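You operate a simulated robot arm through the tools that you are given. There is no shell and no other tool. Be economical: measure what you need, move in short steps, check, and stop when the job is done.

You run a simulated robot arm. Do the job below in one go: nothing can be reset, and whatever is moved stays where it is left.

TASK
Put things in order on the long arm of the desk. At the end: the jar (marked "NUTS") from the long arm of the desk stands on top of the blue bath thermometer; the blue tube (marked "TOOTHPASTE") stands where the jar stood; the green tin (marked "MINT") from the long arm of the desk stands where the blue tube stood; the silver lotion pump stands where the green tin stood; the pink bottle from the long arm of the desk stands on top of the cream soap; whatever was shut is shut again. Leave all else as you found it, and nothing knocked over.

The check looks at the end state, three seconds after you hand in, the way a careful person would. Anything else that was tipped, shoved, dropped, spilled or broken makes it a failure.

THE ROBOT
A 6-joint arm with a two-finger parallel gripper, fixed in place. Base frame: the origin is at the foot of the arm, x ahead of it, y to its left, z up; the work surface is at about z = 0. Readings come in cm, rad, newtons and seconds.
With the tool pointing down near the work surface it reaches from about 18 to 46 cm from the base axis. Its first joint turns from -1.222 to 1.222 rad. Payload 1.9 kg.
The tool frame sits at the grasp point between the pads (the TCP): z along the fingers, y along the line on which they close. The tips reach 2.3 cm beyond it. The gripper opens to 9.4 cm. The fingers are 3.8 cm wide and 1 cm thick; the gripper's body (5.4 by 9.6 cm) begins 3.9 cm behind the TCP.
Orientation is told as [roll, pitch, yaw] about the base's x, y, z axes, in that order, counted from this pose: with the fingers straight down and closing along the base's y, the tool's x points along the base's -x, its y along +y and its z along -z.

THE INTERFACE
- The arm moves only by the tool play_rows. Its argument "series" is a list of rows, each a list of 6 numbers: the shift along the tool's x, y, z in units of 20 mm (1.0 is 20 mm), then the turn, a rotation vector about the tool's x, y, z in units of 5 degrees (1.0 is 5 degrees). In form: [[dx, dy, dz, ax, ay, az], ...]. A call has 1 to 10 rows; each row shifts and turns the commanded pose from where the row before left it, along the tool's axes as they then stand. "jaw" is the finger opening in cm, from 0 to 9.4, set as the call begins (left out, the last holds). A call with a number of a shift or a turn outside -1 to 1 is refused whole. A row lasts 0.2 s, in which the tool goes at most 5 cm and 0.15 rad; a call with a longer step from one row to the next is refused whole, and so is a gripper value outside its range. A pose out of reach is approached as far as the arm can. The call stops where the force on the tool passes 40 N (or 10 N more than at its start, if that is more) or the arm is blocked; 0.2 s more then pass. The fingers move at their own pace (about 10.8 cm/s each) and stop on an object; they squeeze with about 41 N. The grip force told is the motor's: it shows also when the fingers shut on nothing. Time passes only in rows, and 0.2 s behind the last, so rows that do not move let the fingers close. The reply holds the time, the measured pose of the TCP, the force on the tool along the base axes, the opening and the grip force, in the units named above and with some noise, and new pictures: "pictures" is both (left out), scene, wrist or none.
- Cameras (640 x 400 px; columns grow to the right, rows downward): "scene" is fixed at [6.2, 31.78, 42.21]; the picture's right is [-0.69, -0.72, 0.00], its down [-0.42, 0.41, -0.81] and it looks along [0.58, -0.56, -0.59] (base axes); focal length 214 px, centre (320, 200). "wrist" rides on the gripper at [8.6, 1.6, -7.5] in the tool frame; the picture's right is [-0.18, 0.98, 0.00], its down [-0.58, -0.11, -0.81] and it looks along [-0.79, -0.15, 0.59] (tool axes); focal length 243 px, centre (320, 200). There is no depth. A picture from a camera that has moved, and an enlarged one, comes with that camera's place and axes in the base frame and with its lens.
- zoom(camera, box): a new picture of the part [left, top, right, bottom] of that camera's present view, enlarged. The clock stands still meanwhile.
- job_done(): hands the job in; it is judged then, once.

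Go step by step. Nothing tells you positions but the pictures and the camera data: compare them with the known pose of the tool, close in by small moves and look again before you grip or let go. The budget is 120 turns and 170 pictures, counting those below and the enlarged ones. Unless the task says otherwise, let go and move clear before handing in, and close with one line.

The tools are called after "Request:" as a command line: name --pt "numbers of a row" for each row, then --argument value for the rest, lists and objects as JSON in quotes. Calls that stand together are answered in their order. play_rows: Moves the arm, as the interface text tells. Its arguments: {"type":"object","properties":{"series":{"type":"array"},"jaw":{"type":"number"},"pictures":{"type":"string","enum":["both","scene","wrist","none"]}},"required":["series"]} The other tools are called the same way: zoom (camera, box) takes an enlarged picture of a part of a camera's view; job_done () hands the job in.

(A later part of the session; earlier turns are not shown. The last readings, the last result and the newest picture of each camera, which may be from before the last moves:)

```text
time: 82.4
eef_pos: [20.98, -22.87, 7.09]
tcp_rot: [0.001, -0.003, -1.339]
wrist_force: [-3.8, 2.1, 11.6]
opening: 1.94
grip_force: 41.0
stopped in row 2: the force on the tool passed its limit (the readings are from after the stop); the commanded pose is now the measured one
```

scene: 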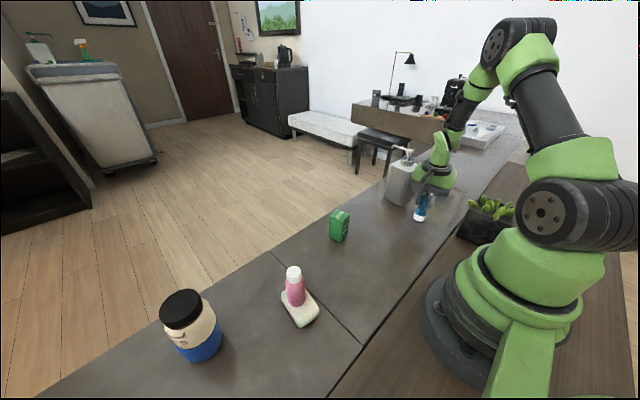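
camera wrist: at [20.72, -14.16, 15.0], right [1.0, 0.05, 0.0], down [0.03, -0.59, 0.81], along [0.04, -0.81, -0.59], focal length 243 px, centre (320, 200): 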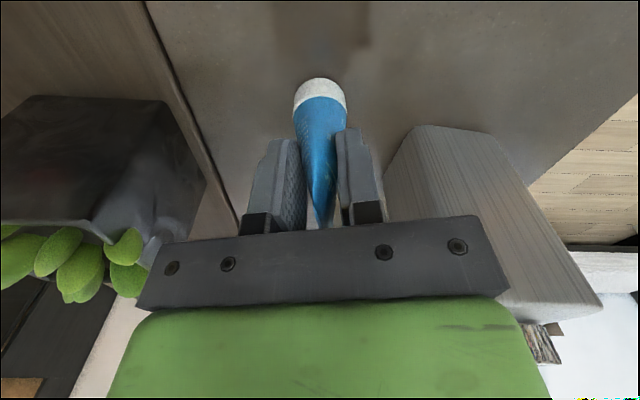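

In contact. Release and rise.

Request:
play_rows --pt "0 0 0 0 0 0" --pt "0 0 0 0 0 0" --pt "0 0 -0.3 0 0 0" --pt "0 0 0 0 0 0" --jaw 6.0

Request:
play_rows --pt "0 0 -0.7 0 0 0" --pt "0 0 -0.9 0 0 0" --pt "0 0 -0.9 0 0 0" --pt "0 0 -0.9 0 0 0" --pt "0 0 -0.9 0 0 0" --pt "0 0 -0.9 0 0 0" --pt "0 0 0 0 0 0"

```text
time: 83.4
eef_pos: [21.03, -22.96, 7.46]
tcp_rot: [0.0, -0.002, -1.338]
wrist_force: [0.3, -1.0, 0.4]
opening: 6.0
grip_force: 0.0
camera wrist: at [20.73, -14.17, 15.22], right [1.0, 0.05, 0.0], down [0.03, -0.59, 0.81], along [0.04, -0.81, -0.59], focal length 243 px, centre (320, 200)
```

scene: 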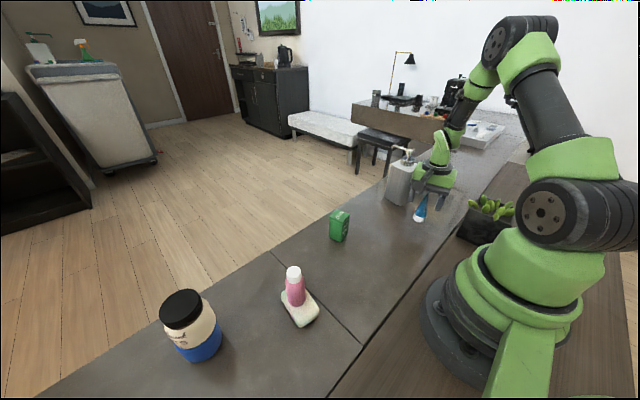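
wrist: 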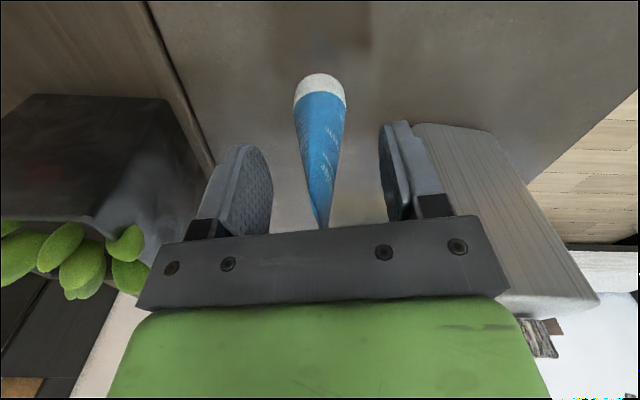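

```text
time: 85.0
eef_pos: [20.94, -22.95, 17.97]
tcp_rot: [0.0, -0.002, -1.34]
wrist_force: [0.4, -0.1, -0.3]
opening: 6.02
grip_force: 0.0
camera wrist: at [20.7, -14.24, 25.61], right [1.0, 0.05, 0.0], down [0.03, -0.59, 0.81], along [0.04, -0.81, -0.59], focal length 243 px, centre (320, 200)
```

scene: 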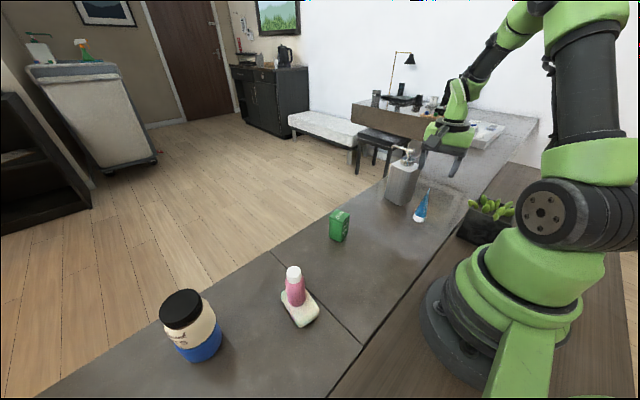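
wrist: 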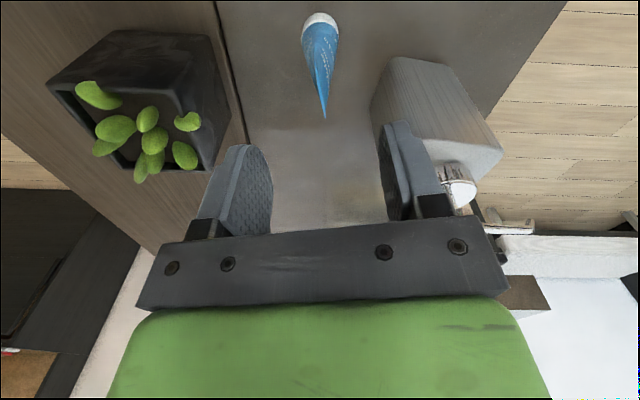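

Tube stands at the jar's old place. Go above the tin, keeping this yaw.

Request:
play_rows --pt "0.96 0.82 0 0 0 0" --pt "0.96 0.82 0 0 0 0" --pt "0.96 0.82 0 0 0 0" --pt "0.96 0.82 0 0 0 0" --pt "0.96 0.82 0 0 0 0" --pt "0.96 0.82 0 0 0 0" --pt "0.96 0.82 0 0 0 0" --pt "0.96 0.82 0 0 0 0" --pt "0.96 0.82 0 0 0 0" --pt "0.96 0.82 0 0 0 0" --pictures "none"

Request:
play_rows --pt "0 0 0.7 0 0 0" --pt "0 0 0.7 0 0 0" --pt "0 0 0.7 0 0 0" --pt "0 0 0 0 0 0"

Request:
zoom --camera "wrist" --box '[240, 0, 400, 120]'

```text
time: 87.2
eef_pos: [32.61, -0.56, 18.14]
tcp_rot: [-0.001, -0.002, -1.339]
wrist_force: [0.2, 0.8, -0.5]
opening: 6.0
grip_force: 0.0
```

```text
time: 88.2
eef_pos: [32.57, -0.56, 13.92]
tcp_rot: [0.0, -0.003, -1.338]
wrist_force: [0.1, -0.9, 0.7]
opening: 6.03
grip_force: 0.1
camera wrist: at [32.22, 8.25, 21.46], right [1.0, 0.05, 0.0], down [0.03, -0.59, 0.81], along [0.04, -0.81, -0.59], focal length 243 px, centre (320, 200)
```

scene: 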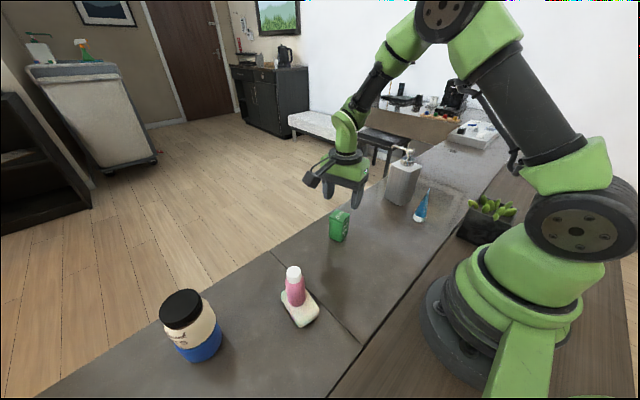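
wrist: 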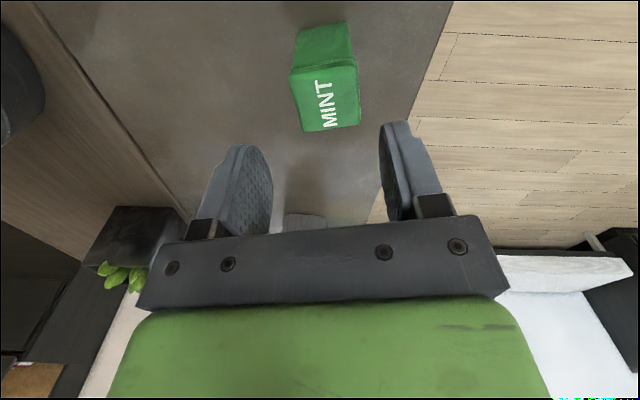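

```text
3.33 times, centred on (320, 60) of wrist
camera zoom: at [32.22, 8.25, 21.46], right [1.0, 0.05, 0.0], down [0.03, -0.59, 0.81], along [0.04, -0.81, -0.59], focal length 809 px, centre (320, 667)
```

zoom: 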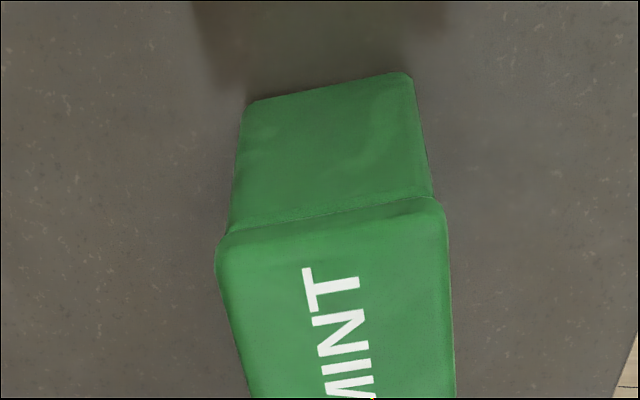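

Tin centre about [33.05,-0.75], its sides match this yaw. Shift and descend.

Request:
play_rows --pt "-0.15 0.21 0.5 0 0 0" --pt "0 0 0.7 0 0 0" --pt "0 0 0.7 0 0 0" --pt "0 0 0.7 0 0 0" --pt "0 0 0.7 0 0 0" --pt "0 0 0.7 0 0 0" --pt "0 0 0.7 0 0 0" --pt "0 0 0 0 0 0" --jaw 7.0

```text
time: 90.0
eef_pos: [33.06, -0.63, 4.42]
tcp_rot: [0.0, -0.002, -1.339]
wrist_force: [-0.1, -0.3, -0.6]
opening: 7.0
grip_force: 0.0
camera wrist: at [32.73, 8.08, 12.01], right [1.0, 0.05, 0.0], down [0.03, -0.59, 0.81], along [0.04, -0.81, -0.59], focal length 243 px, centre (320, 200)
```

scene: 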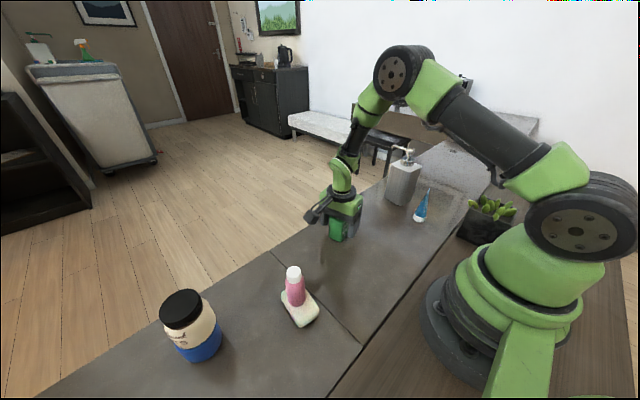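
wrist: 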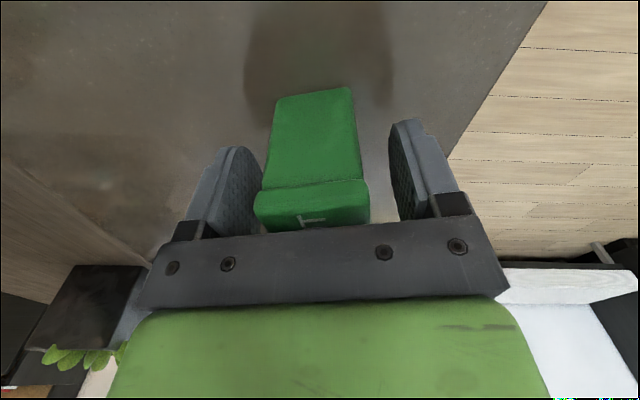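

Tin sits ~0.35 cm to the left of centre; correct and close.

Request:
play_rows --pt "0 -0.16 0.1 0 0 0" --pt "0 0 0 0 0 0" --pictures "wrist"

Request:
play_rows --pt "0 0 0 0 0 0" --pt "0 0 0 0 0 0" --pt "0 0 0 0 0 0" --jaw 2.5 --pictures "wrist"

```text
time: 90.6
eef_pos: [32.69, -0.63, 4.22]
tcp_rot: [0.002, -0.003, -1.338]
wrist_force: [0.2, -0.5, -0.7]
opening: 7.0
grip_force: 0.1
camera wrist: at [32.39, 8.01, 11.79], right [1.0, 0.05, 0.0], down [0.03, -0.59, 0.81], along [0.04, -0.81, -0.59], focal length 243 px, centre (320, 200)
```

wrist: 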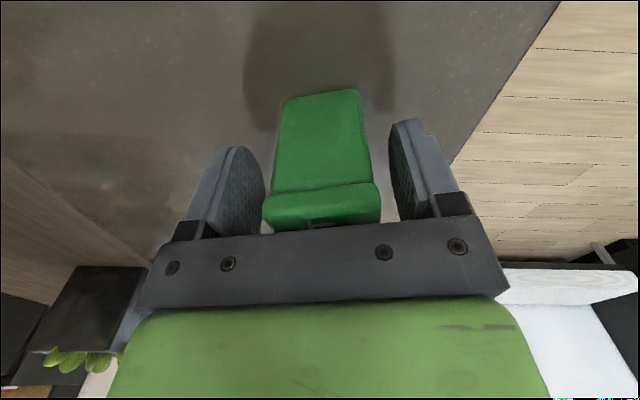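

```text
time: 91.4
eef_pos: [32.81, -0.75, 4.26]
tcp_rot: [0.002, -0.002, -1.34]
wrist_force: [0.1, -0.6, 0.3]
opening: 4.1
grip_force: 41.2
camera wrist: at [32.39, 8.01, 11.8], right [1.0, 0.05, 0.0], down [0.03, -0.59, 0.81], along [0.04, -0.81, -0.59], focal length 243 px, centre (320, 200)
```

wrist: 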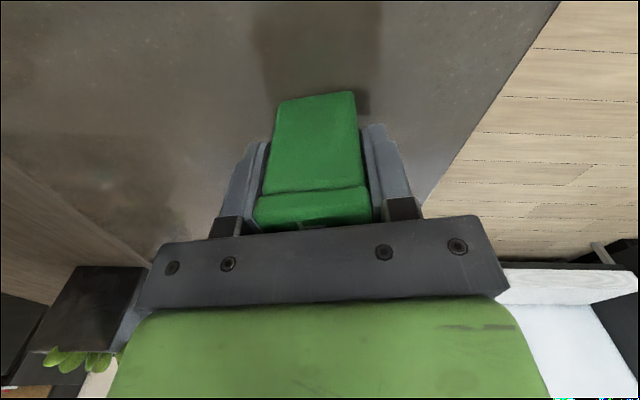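

Tin held (4.1 cm); by the pictures its original centre was about [33.1,-0.7]. Lift and carry it via the safe route to the tube's old spot.

Request:
play_rows --pt "0 0 -0.5 0 0 0" --pt "0 0 -0.9 0 0 0" --pt "0 0 -1 0 0 0" --pt "0 0 -1 0 0 0" --pt "0 0 -1 0 0 0" --pt "0 0 -1 0 0 0" --pt "0 0 -1 0 0 0" --pt "0 0 -0.7 0 0 0" --pt "0 0 0 0 0 0"

Request:
play_rows --pt "-0.911 -0.745 0 0 0 0" --pt "-0.911 -0.745 0 0 0 0" --pt "-0.911 -0.745 0 0 0 0" --pt "-0.911 -0.745 0 0 0 0" --pt "-0.911 -0.745 0 0 0 0" --pt "-0.911 -0.745 0 0 0 0" --pt "-0.911 -0.745 0 0 0 0" --pt "-0.911 -0.745 0 0 0 0" --pt "-0.911 -0.745 0 0 0 0" --pt "-0.911 -0.745 0 0 0 0" --pictures "none"

Request:
play_rows --pt "-0.911 -0.745 0 0 0 0" --pt "-0.925 0.01 0 0 0 0" --pt "-0.925 0.01 0 0 0 0" --pt "-0.925 0.01 0 0 0 0" --pt "-0.925 0.01 0 0 0 0" --pt "-0.925 0.01 0 0 0 0" --pt "-0.925 0.01 0 0 0 0" --pt "-0.925 0.01 0 0 0 0" --pt "-0.925 0.01 0 0 0 0" --pt "0 0 0 0 0 0"

```text
time: 93.4
eef_pos: [32.77, -0.74, 18.59]
tcp_rot: [0.001, -0.003, -1.339]
wrist_force: [-0.1, -0.5, -0.7]
opening: 4.1
grip_force: 40.4
camera wrist: at [32.43, 8.0, 26.05], right [1.0, 0.05, 0.0], down [0.03, -0.59, 0.81], along [0.04, -0.81, -0.59], focal length 243 px, centre (320, 200)
```

scene: 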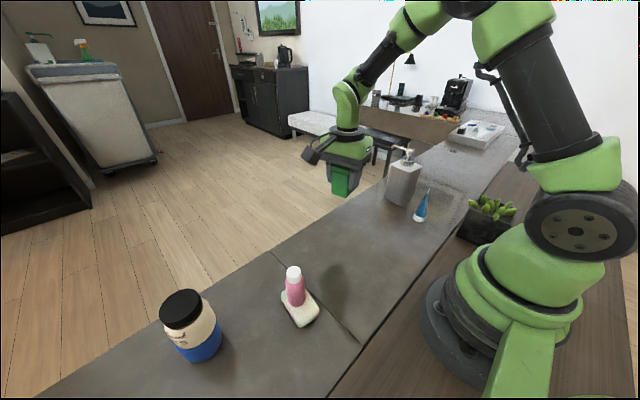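
wrist: 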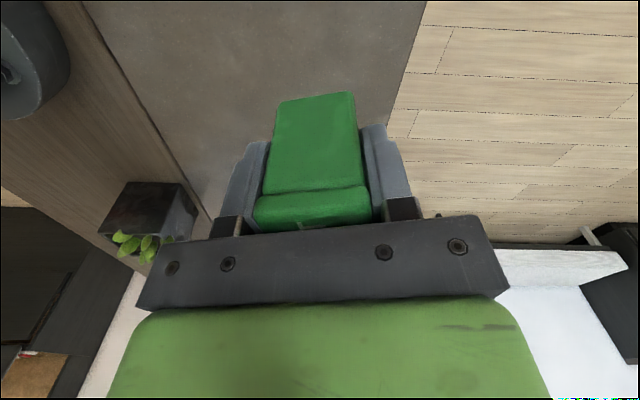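

```text
time: 95.6
eef_pos: [22.46, -21.78, 18.5]
tcp_rot: [0.0, -0.003, -1.339]
wrist_force: [-0.3, 0.3, -0.4]
opening: 4.09
grip_force: 41.1
```

```text
time: 97.8
eef_pos: [24.88, -38.34, 18.52]
tcp_rot: [0.0, 0.0, -1.339]
wrist_force: [0.7, -0.6, -1.6]
opening: 4.11
grip_force: 41.0
camera wrist: at [24.55, -29.57, 26.01], right [1.0, 0.05, 0.0], down [0.03, -0.59, 0.81], along [0.04, -0.81, -0.59], focal length 243 px, centre (320, 200)
```

scene: 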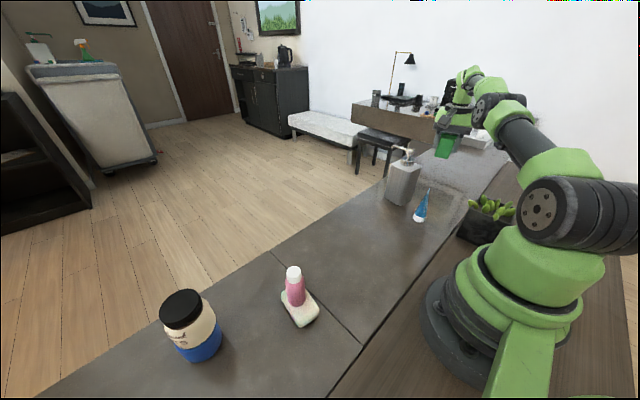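
wrist: 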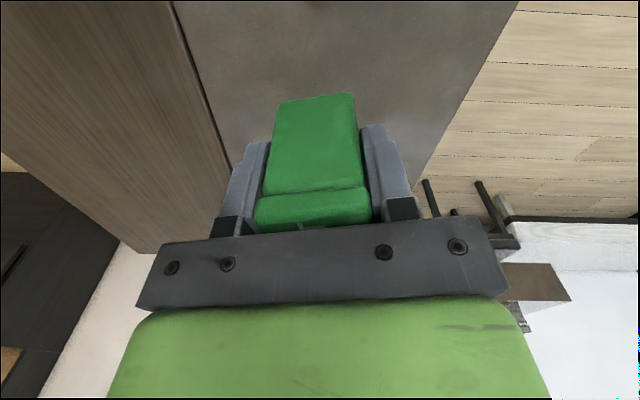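

Over the tube's spot. Descend in stages, watching the camera bracket's clearance from the pump.

Request:
play_rows --pt "0 0.05 0.9 0 0 0" --pt "0 0 0.9 0 0 0" --pt "0 0 0.9 0 0 0" --pt "0 0 0.9 0 0 0" --pt "0 0 0.9 0 0 0" --pt "0 0 0.6 0 0 0" --pt "0 0 0 0 0 0" --pictures "wrist"

Request:
zoom --camera "scene" --box '[380, 110, 500, 200]'

```text
time: 99.4
eef_pos: [25.19, -38.33, 8.38]
tcp_rot: [0.002, -0.001, -1.338]
wrist_force: [-0.8, 0.7, -0.3]
opening: 4.08
grip_force: 41.0
camera wrist: at [24.73, -29.63, 15.8], right [1.0, 0.05, 0.0], down [0.03, -0.59, 0.81], along [0.04, -0.81, -0.59], focal length 243 px, centre (320, 200)
```

wrist: 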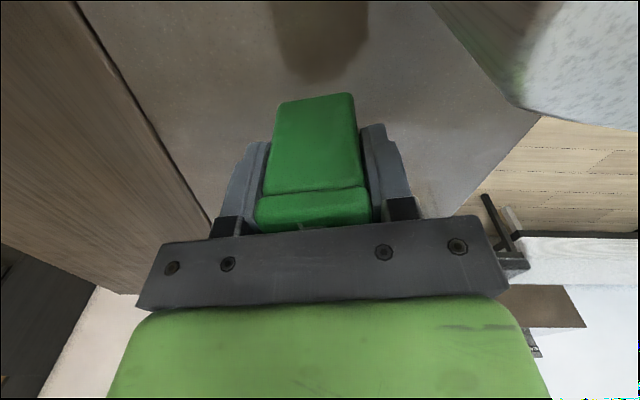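

```text
4.44 times, centred on (440, 155) of scene
camera zoom: at [6.2, 31.78, 42.21], right [-0.69, -0.72, 0.0], down [-0.42, 0.41, -0.81], along [0.58, -0.56, -0.59], focal length 953 px, centre (-213, 400)
```

zoom: 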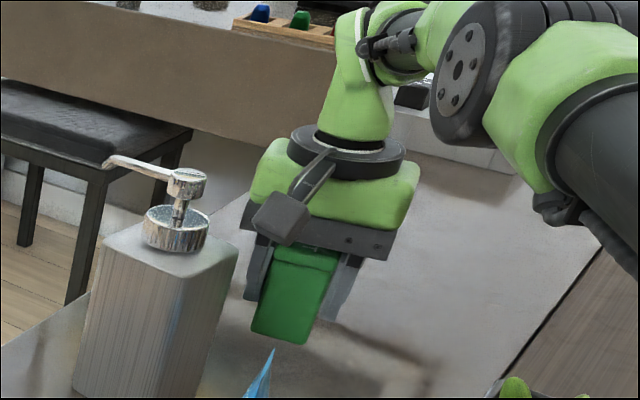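

For extra bracket clearance I'll yaw the tool back 8°, then lower.

Request:
play_rows --pt "0 0 0 0 0 -0.8" --pt "0 0 0 0 0 -0.8" --pt "0 0 0.8 0 0 0" --pt "0 0 0.8 0 0 0" --pt "0 0 0 0 0 0"

Request:
zoom --camera "scene" --box '[380, 110, 500, 200]'

```text
time: 100.6
eef_pos: [25.11, -38.35, 5.15]
tcp_rot: [0.0, -0.002, -1.198]
wrist_force: [-0.2, -0.6, -0.8]
opening: 4.07
grip_force: 41.4
camera wrist: at [23.48, -29.71, 12.64], right [0.98, 0.19, 0.0], down [0.11, -0.58, 0.81], along [0.15, -0.79, -0.59], focal length 243 px, centre (320, 200)
```

scene: 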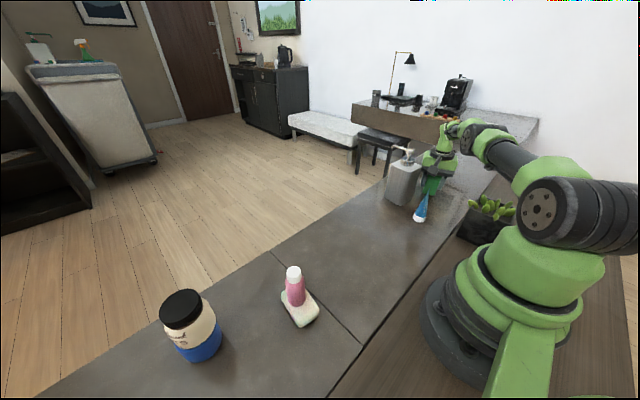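
wrist: 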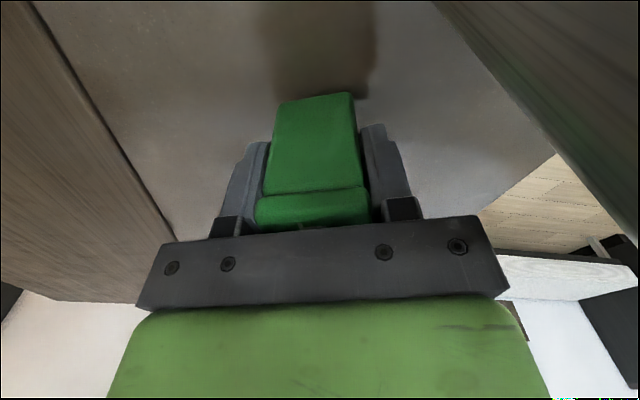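

```text
4.44 times, centred on (440, 155) of scene
camera zoom: at [6.2, 31.78, 42.21], right [-0.69, -0.72, 0.0], down [-0.42, 0.41, -0.81], along [0.58, -0.56, -0.59], focal length 953 px, centre (-213, 400)
```

zoom: 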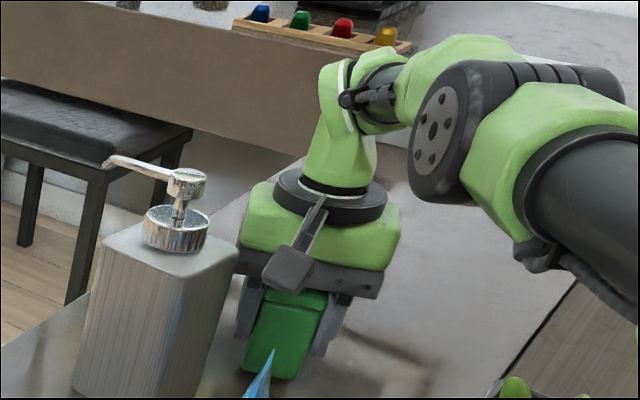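

Clear of the pump. Lower the last centimetre in small steps.

Request:
play_rows --pt "0 0 0.3 0 0 0" --pt "0 0 0.05 0 0 0" --pt "0 0 0 0 0 0" --pictures "none"

Request:
play_rows --pt "0 0 0.06 0 0 0" --pt "0 0 0 0 0 0" --pictures "none"

Request:
play_rows --pt "0 0 0.04 0 0 0" --pt "0 0 0 0 0 0" --pictures "none"

```text
time: 101.4
eef_pos: [24.99, -38.17, 4.39]
tcp_rot: [0.001, -0.002, -1.2]
wrist_force: [-0.1, 0.4, -0.2]
opening: 4.07
grip_force: 40.8
```

```text
time: 102.0
eef_pos: [24.99, -38.31, 4.33]
tcp_rot: [0.0, -0.002, -1.2]
wrist_force: [-0.3, 0.4, -0.6]
opening: 4.1
grip_force: 40.9
```

```text
time: 102.6
eef_pos: [24.96, -38.29, 4.23]
tcp_rot: [0.001, -0.002, -1.199]
wrist_force: [-0.5, 0.4, 4.3]
opening: 4.1
grip_force: 41.0
```

Contact. Release and rise straight up.

Request:
play_rows --pt "0 0 0 0 0 0" --pt "0 0 0 0 0 0" --pt "0 0 0 0 0 0" --pt "0 0 -0.4 0 0 0" --pt "0 0 -0.7 0 0 0" --pt "0 0 -0.9 0 0 0" --pt "0 0 -0.9 0 0 0" --pt "0 0 -0.9 0 0 0" --pt "0 0 -0.9 0 0 0" --pt "0 0 -0.9 0 0 0" --jaw 7.0

Request:
zoom --camera "scene" --box '[370, 120, 490, 240]'

```text
time: 104.8
eef_pos: [25.12, -38.26, 15.33]
tcp_rot: [0.001, -0.002, -1.2]
wrist_force: [-0.2, -0.1, -0.5]
opening: 6.99
grip_force: 0.1
camera wrist: at [23.51, -29.72, 22.96], right [0.98, 0.18, 0.0], down [0.11, -0.58, 0.81], along [0.15, -0.79, -0.59], focal length 243 px, centre (320, 200)
```

scene: 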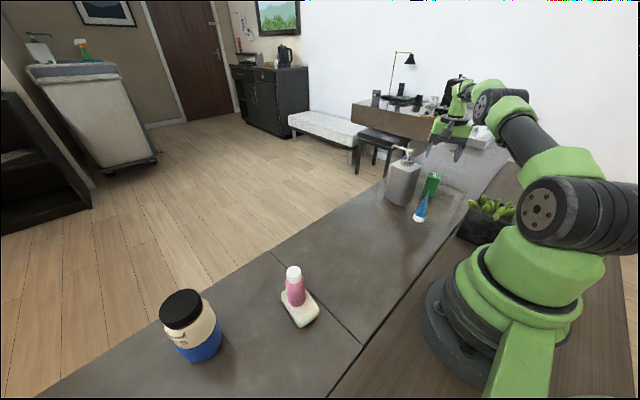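
wrist: 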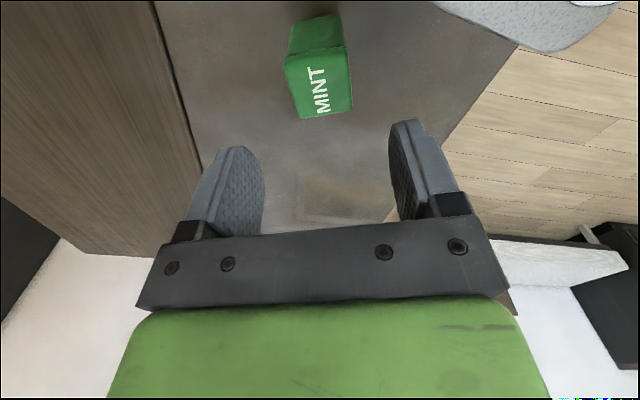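

```text
3.33 times, centred on (430, 180) of scene
camera zoom: at [6.2, 31.78, 42.21], right [-0.69, -0.72, 0.0], down [-0.42, 0.41, -0.81], along [0.58, -0.56, -0.59], focal length 715 px, centre (-47, 267)
```

zoom: 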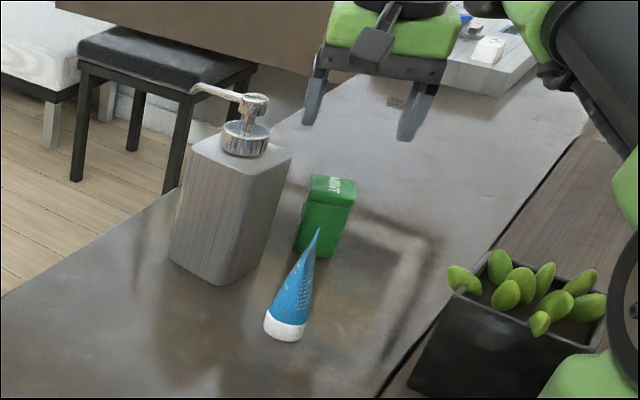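

Tin stands at the tube's old place. Next the pump: I'll grip its collar (z 12.7–14.8) from above, closing along y because the spout points to +x. Rise and turn to yaw 0.

Request:
play_rows --pt "0 0 -0.8 0 0 0" --pt "0 0 -0.8 0 0 0" --pt "0.6 0.23 -0.7 0 0 0" --pt "0.65 0.25 -0.6 0 0 0" --pt "0.65 0.25 -0.6 0 0 0" --pt "0.65 0.25 -0.6 0 0 0" --pt "0.65 0.25 -0.4 0 0 0" --pictures "none"

Request:
play_rows --pt "0 0 0 0 0 -1" --pt "0 0 0 0 0 -1" --pt "0 0 0 0 0 -1" --pt "0 0 0 0 0 -1" --pt "0 0 0 0 0 -1" --pt "0 0 0 0 0 -1" --pt "0 0 0 0 0 -1" --pt "0 0 0 0 0 -1" --pt "0 0 0 0 0 -1" --pt "0 0 0 0 0 -1" --pictures "none"

Request:
play_rows --pt "0 0 0 0 0 -0.95" --pt "0 0 0 0 0 -0.95" --pt "0 0 0 0 0 -0.95" --pt "0 0 0 0 0 -0.9" --pt "0 0 0 0 0 0"

```text
time: 106.4
eef_pos: [24.99, -31.38, 24.39]
tcp_rot: [-0.001, 0.0, -1.199]
wrist_force: [-0.3, -0.1, -0.5]
opening: 7.02
grip_force: 0.1
```

```text
time: 108.6
eef_pos: [24.99, -31.32, 24.36]
tcp_rot: [0.0, 0.0, -0.324]
wrist_force: [0.3, 0.1, 0.2]
opening: 7.01
grip_force: 0.1
```

```text
time: 109.8
eef_pos: [24.99, -31.41, 24.4]
tcp_rot: [-0.001, 0.0, -0.001]
wrist_force: [-0.1, 0.1, -0.4]
opening: 7.0
grip_force: 0.0
camera wrist: at [16.45, -29.88, 31.92], right [0.18, 0.98, 0.0], down [0.58, -0.11, 0.81], along [0.79, -0.15, -0.59], focal length 243 px, centre (320, 200)
```

scene: 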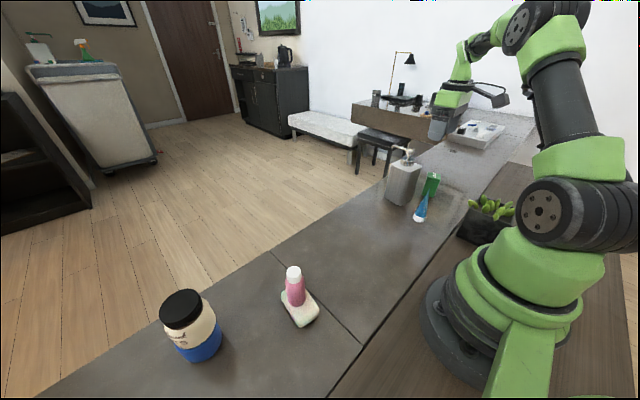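
wrist: 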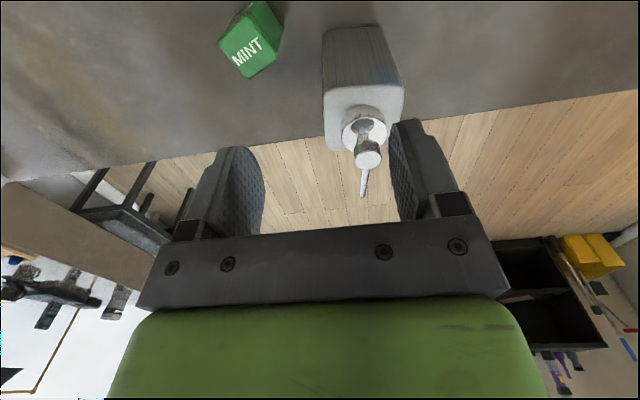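

Request:
zoom --camera "wrist" --box '[310, 90, 430, 210]'

Request:
zoom --camera "wrist" --box '[290, 10, 430, 110]'

```text
3.33 times, centred on (370, 150) of wrist
camera zoom: at [16.45, -29.88, 31.92], right [0.18, 0.98, 0.0], down [0.58, -0.11, 0.81], along [0.79, -0.15, -0.59], focal length 809 px, centre (153, 367)
```

zoom: 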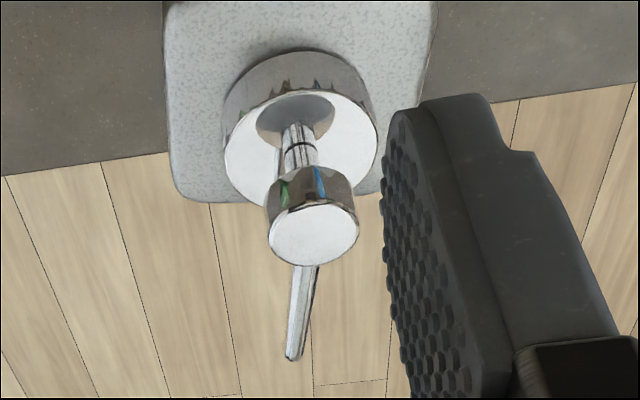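

```text
4.00 times, centred on (360, 60) of wrist
camera zoom: at [16.45, -29.88, 31.92], right [0.18, 0.98, 0.0], down [0.58, -0.11, 0.81], along [0.79, -0.15, -0.59], focal length 970 px, centre (160, 760)
```

zoom: 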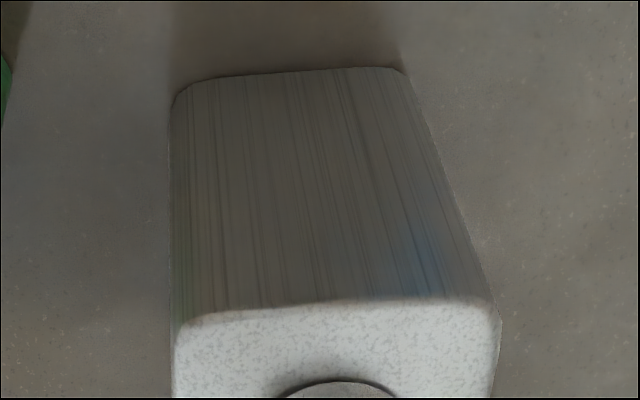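

Pump axis refined to about [30.5,-28.6], body near face x≈28. Move over it, tips above the head.

Request:
play_rows --pt "-0.69 0.35 0.1 0 0 0" --pt "-0.69 0.35 0.3 0 0 0" --pt "-0.69 0.35 0.4 0 0 0" --pt "-0.69 0.35 0.4 0 0 0" --pt "0 0 0 0 0 0" --jaw 8.0

Request:
zoom --camera "scene" --box '[360, 100, 460, 220]'

Request:
zoom --camera "wrist" --box '[240, 60, 400, 180]'

```text
time: 111.0
eef_pos: [30.52, -28.56, 21.92]
tcp_rot: [0.0, 0.001, 0.0]
wrist_force: [0.7, 0.5, 0.4]
opening: 7.99
grip_force: 0.0
camera wrist: at [21.98, -27.06, 29.47], right [0.18, 0.98, 0.0], down [0.58, -0.11, 0.81], along [0.79, -0.15, -0.59], focal length 243 px, centre (320, 200)
```

scene: 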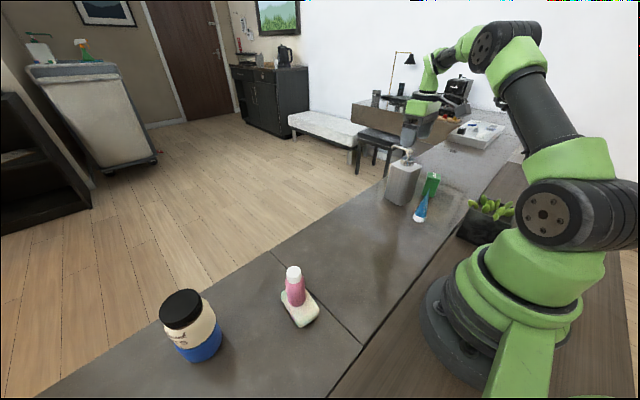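
wrist: 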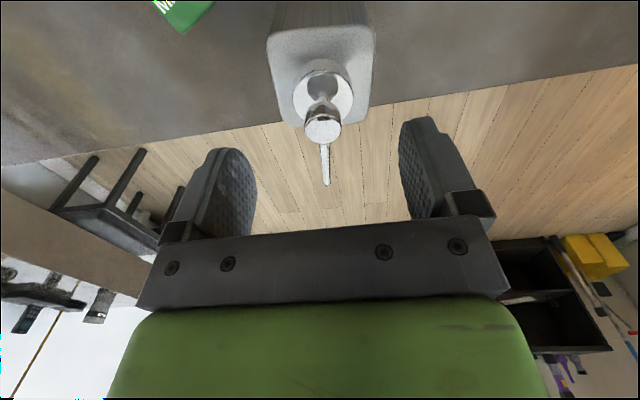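

```text
3.33 times, centred on (410, 160) of scene
camera zoom: at [6.2, 31.78, 42.21], right [-0.69, -0.72, 0.0], down [-0.42, 0.41, -0.81], along [0.58, -0.56, -0.59], focal length 715 px, centre (20, 333)
```

zoom: 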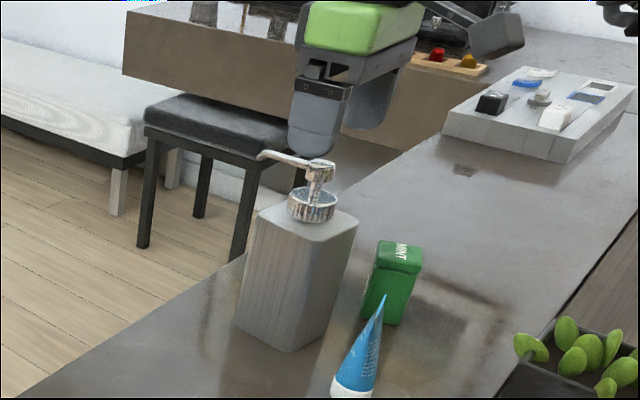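

```text
3.33 times, centred on (320, 120) of wrist
camera zoom: at [21.98, -27.06, 29.47], right [0.18, 0.98, 0.0], down [0.58, -0.11, 0.81], along [0.79, -0.15, -0.59], focal length 809 px, centre (320, 467)
```

zoom: 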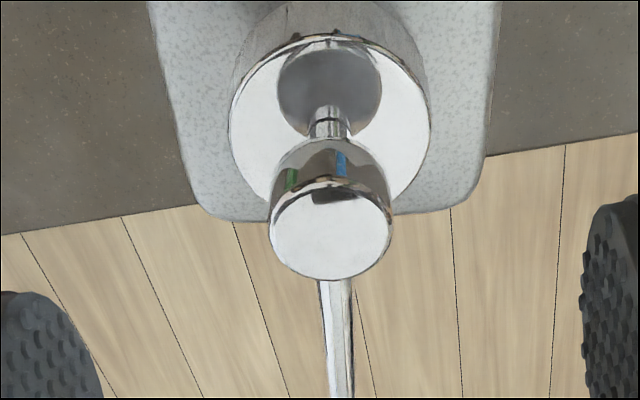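

Axis at about [30.8,-28.55], centred. Descend to TCP z≈15.1 (palm just above the head).

Request:
play_rows --pt "-0.13 0 0.6 0 0 0" --pt "0 0 0.7 0 0 0" --pt "0 0 0.7 0 0 0" --pt "0 0 0.7 0 0 0" --pt "0 0 0.4 0 0 0" --pt "0 0 0.25 0 0 0" --pt "0 0 0 0 0 0"

Request:
zoom --camera "scene" --box '[360, 110, 440, 170]'

```text
time: 112.6
eef_pos: [30.66, -28.68, 15.34]
tcp_rot: [-0.001, -0.001, 0.002]
wrist_force: [0.2, -0.2, -0.4]
opening: 8.01
grip_force: 0.0
camera wrist: at [22.21, -27.08, 22.81], right [0.18, 0.98, 0.0], down [0.58, -0.11, 0.81], along [0.79, -0.15, -0.59], focal length 243 px, centre (320, 200)
```

scene: 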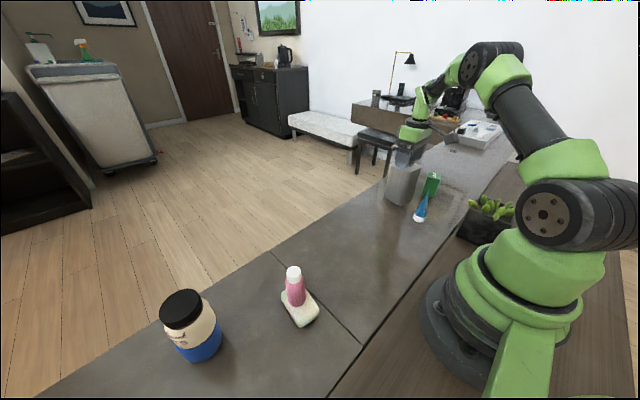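
wrist: 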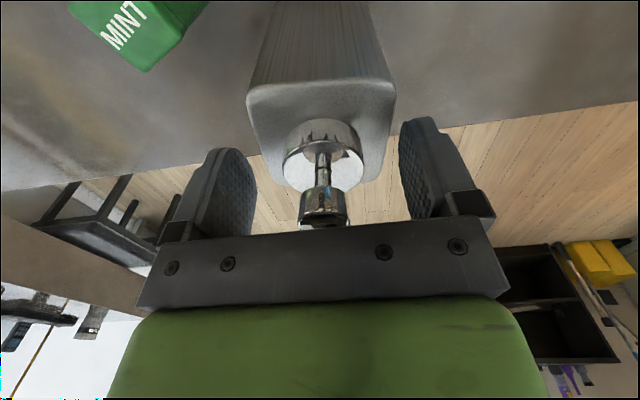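

```text
6.67 times, centred on (400, 140) of scene
camera zoom: at [6.2, 31.78, 42.21], right [-0.69, -0.72, 0.0], down [-0.42, 0.41, -0.81], along [0.58, -0.56, -0.59], focal length 1430 px, centre (-213, 600)
```

zoom: 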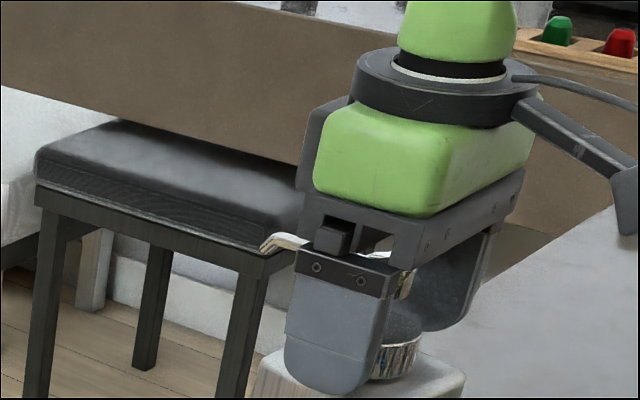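

Lower 2 mm more and close on the collar.

Request:
play_rows --pt "0 0 0.12 0 0 0" --pt "0 0 0 0 0 0" --pictures "none"

Request:
play_rows --pt "0 0 0 0 0 0" --pt "0 0 0 0 0 0" --pt "0 0 0 0 0 0" --jaw 3.0

Request:
zoom --camera "scene" --box '[360, 110, 440, 170]'

```text
time: 113.2
eef_pos: [30.87, -28.66, 15.05]
tcp_rot: [-0.002, 0.0, 0.0]
wrist_force: [-0.2, 0.0, -0.2]
opening: 8.01
grip_force: 0.1
```

```text
time: 114.0
eef_pos: [30.78, -28.61, 15.02]
tcp_rot: [0.0, -0.001, 0.0]
wrist_force: [-0.2, 3.7, 2.8]
opening: 3.99
grip_force: 41.1
camera wrist: at [22.23, -27.06, 22.6], right [0.18, 0.98, 0.0], down [0.58, -0.11, 0.81], along [0.79, -0.15, -0.59], focal length 243 px, centre (320, 200)
```

scene: 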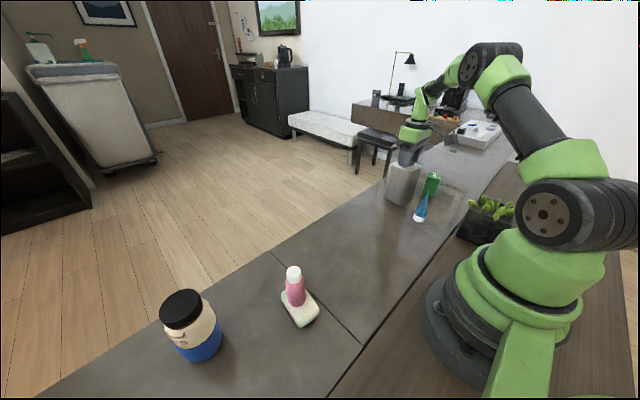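
wrist: 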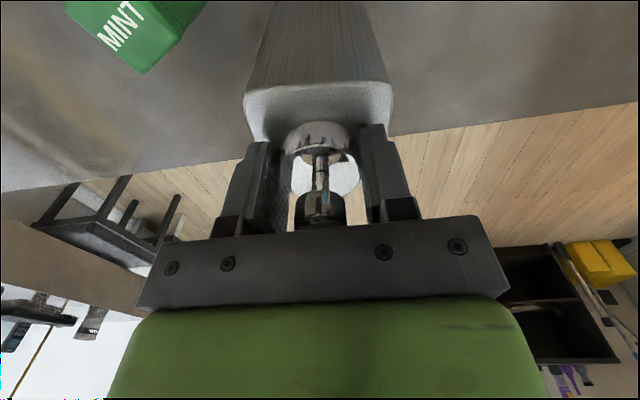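

```text
6.67 times, centred on (400, 140) of scene
camera zoom: at [6.2, 31.78, 42.21], right [-0.69, -0.72, 0.0], down [-0.42, 0.41, -0.81], along [0.58, -0.56, -0.59], focal length 1430 px, centre (-213, 600)
```

zoom: 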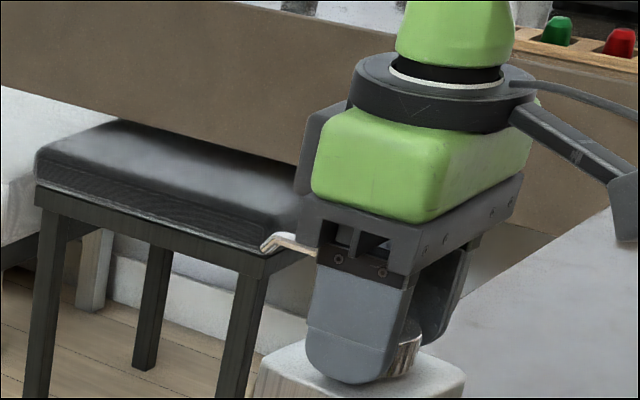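

Gripped the collar (4.0 cm). Lift slowly and check.

Request:
play_rows --pt "0 0 -0.1 0 0 0" --pt "0 0 -0.2 0 0 0" --pt "0 0 -0.3 0 0 0" --pt "0 0 -0.4 0 0 0" --pt "0 0 0 0 0 0"

```text
time: 115.2
eef_pos: [30.76, -28.7, 17.11]
tcp_rot: [-0.002, 0.0, 0.0]
wrist_force: [0.6, -0.7, -4.7]
opening: 4.01
grip_force: 40.9
camera wrist: at [22.23, -27.12, 24.61], right [0.18, 0.98, 0.0], down [0.58, -0.11, 0.81], along [0.79, -0.15, -0.59], focal length 243 px, centre (320, 200)
```

scene: 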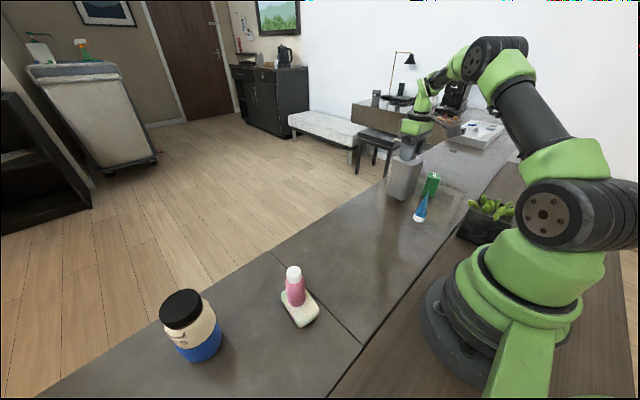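
wrist: 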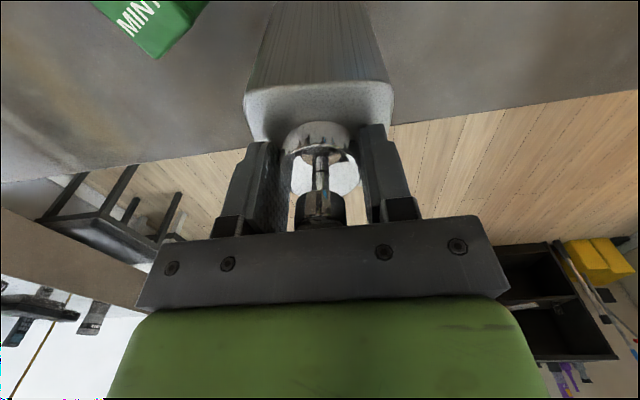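

Held firmly. Raise a bit more and carry it along the empty desk to the tin's old spot [33.1,-0.7].

Request:
play_rows --pt "0 0.1 -0.5 0 0 0" --pt "0 0.4 -0.6 0 0 0" --pt "-0.06 0.7 -0.4 0 0 0" --pt "-0.06 0.75 0 0 0 0" --pt "-0.06 0.75 0 0 0 0" --pt "-0.06 0.75 0 0 0 0" --pt "-0.06 0.75 0 0 0 0" --pt "-0.06 0.75 0 0 0 0" --pt "-0.06 0.75 0 0 0 0" --pt "-0.06 0.75 0 0 0 0" --pictures "none"

Request:
play_rows --pt "-0.06 0.75 0 0 0 0" --pt "-0.06 0.75 0 0 0 0" --pt "-0.06 0.75 0 0 0 0" --pt "-0.06 0.75 0 0 0 0" --pt "-0.06 0.75 0 0 0 0" --pt "-0.06 0.75 0 0 0 0" --pt "-0.06 0.75 0 0 0 0" --pt "-0.06 0.75 0 0 0 0" --pt "-0.06 0.75 0 0 0 0" --pt "-0.06 0.6 0 0 0 0" --pictures "none"

Request:
play_rows --pt "0 0 0 0 0 0"

```text
time: 117.4
eef_pos: [31.81, -15.75, 20.01]
tcp_rot: [0.0, 0.001, -0.001]
wrist_force: [0.3, -0.2, -4.4]
opening: 4.02
grip_force: 40.6
```

```text
time: 119.6
eef_pos: [32.9, -1.06, 20.1]
tcp_rot: [-0.002, -0.001, 0.001]
wrist_force: [-0.2, 0.6, -4.9]
opening: 4.03
grip_force: 41.2
```

```text
time: 120.0
eef_pos: [32.9, -1.14, 20.08]
tcp_rot: [-0.002, 0.0, 0.0]
wrist_force: [-0.1, -0.7, -4.6]
opening: 4.0
grip_force: 41.3
camera wrist: at [24.4, 0.5, 27.58], right [0.18, 0.98, 0.0], down [0.58, -0.11, 0.81], along [0.79, -0.15, -0.59], focal length 243 px, centre (320, 200)
```

scene: 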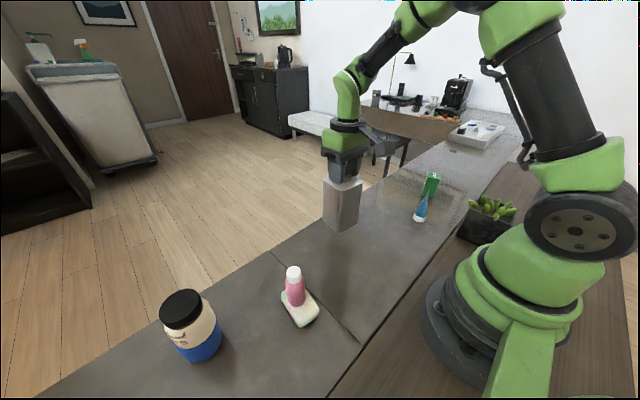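
wrist: 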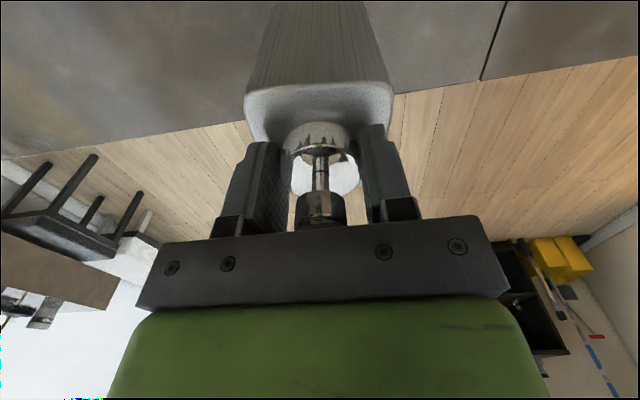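

Small shift to [33.1,-0.7] and lower.

Request:
play_rows --pt "-0.1 0.2 0.4 0 0 0" --pt "0 0 0.6 0 0 0" --pt "0 0 0.6 0 0 0" --pt "0 0 0.5 0 0 0" --pt "0 0 0.2 0 0 0" --pt "0 0 0 0 0 0"

Request:
zoom --camera "scene" --box '[300, 150, 400, 260]'

```text
time: 121.4
eef_pos: [33.14, -0.68, 15.44]
tcp_rot: [-0.003, 0.0, 0.0]
wrist_force: [0.6, 0.0, -4.9]
opening: 4.01
grip_force: 41.1
camera wrist: at [24.56, 0.93, 22.96], right [0.18, 0.98, 0.0], down [0.58, -0.11, 0.81], along [0.79, -0.15, -0.59], focal length 243 px, centre (320, 200)
```

scene: 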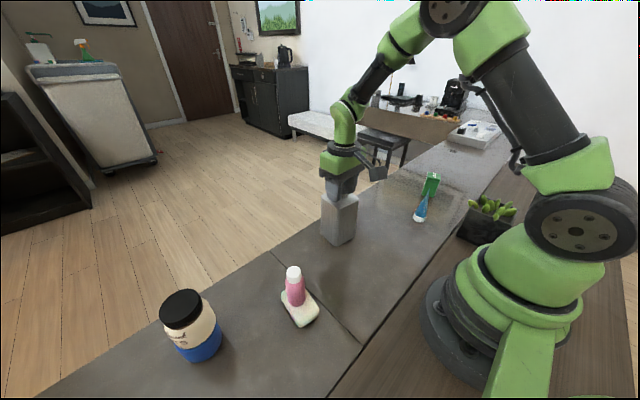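
wrist: 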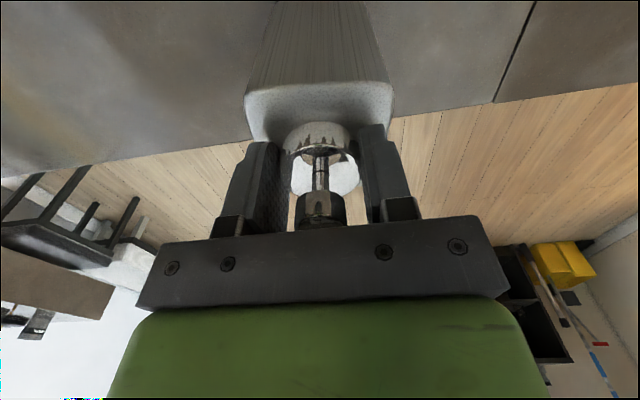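

```text
3.64 times, centred on (350, 205) of scene
camera zoom: at [6.2, 31.78, 42.21], right [-0.69, -0.72, 0.0], down [-0.42, 0.41, -0.81], along [0.58, -0.56, -0.59], focal length 780 px, centre (211, 182)
```

zoom: 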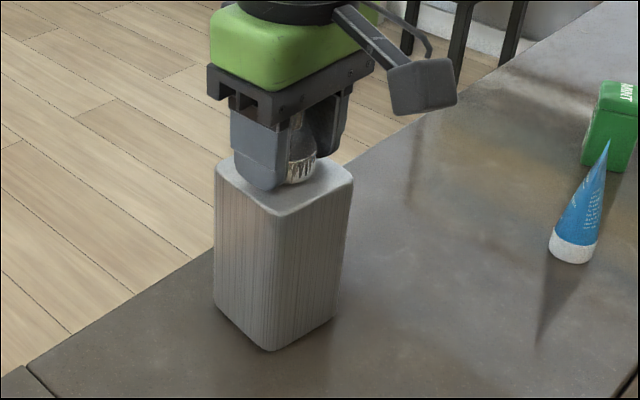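

The base lines up with the tin's former base in the scene view. Lower until contact.

Request:
play_rows --pt "0 0 0.12 0 0 0" --pt "0 0 0 0 0 0" --pictures "none"

Request:
play_rows --pt "0 0 0.06 0 0 0" --pt "0 0 0 0 0 0" --pictures "none"

Request:
play_rows --pt "0 0 0.05 0 0 0" --pt "0 0 0 0 0 0" --pictures "none"

```text
time: 122.0
eef_pos: [33.18, -0.61, 15.26]
tcp_rot: [-0.001, -0.001, 0.0]
wrist_force: [0.6, 1.0, -4.5]
opening: 4.02
grip_force: 40.6
```

```text
time: 122.6
eef_pos: [33.12, -0.64, 15.14]
tcp_rot: [0.0, -0.001, 0.001]
wrist_force: [-0.8, 0.8, -4.4]
opening: 4.01
grip_force: 40.8
```

```text
time: 123.2
eef_pos: [33.08, -0.59, 15.09]
tcp_rot: [-0.001, -0.002, 0.001]
wrist_force: [-8.5, -0.5, 24.3]
opening: 4.01
grip_force: 40.9
```

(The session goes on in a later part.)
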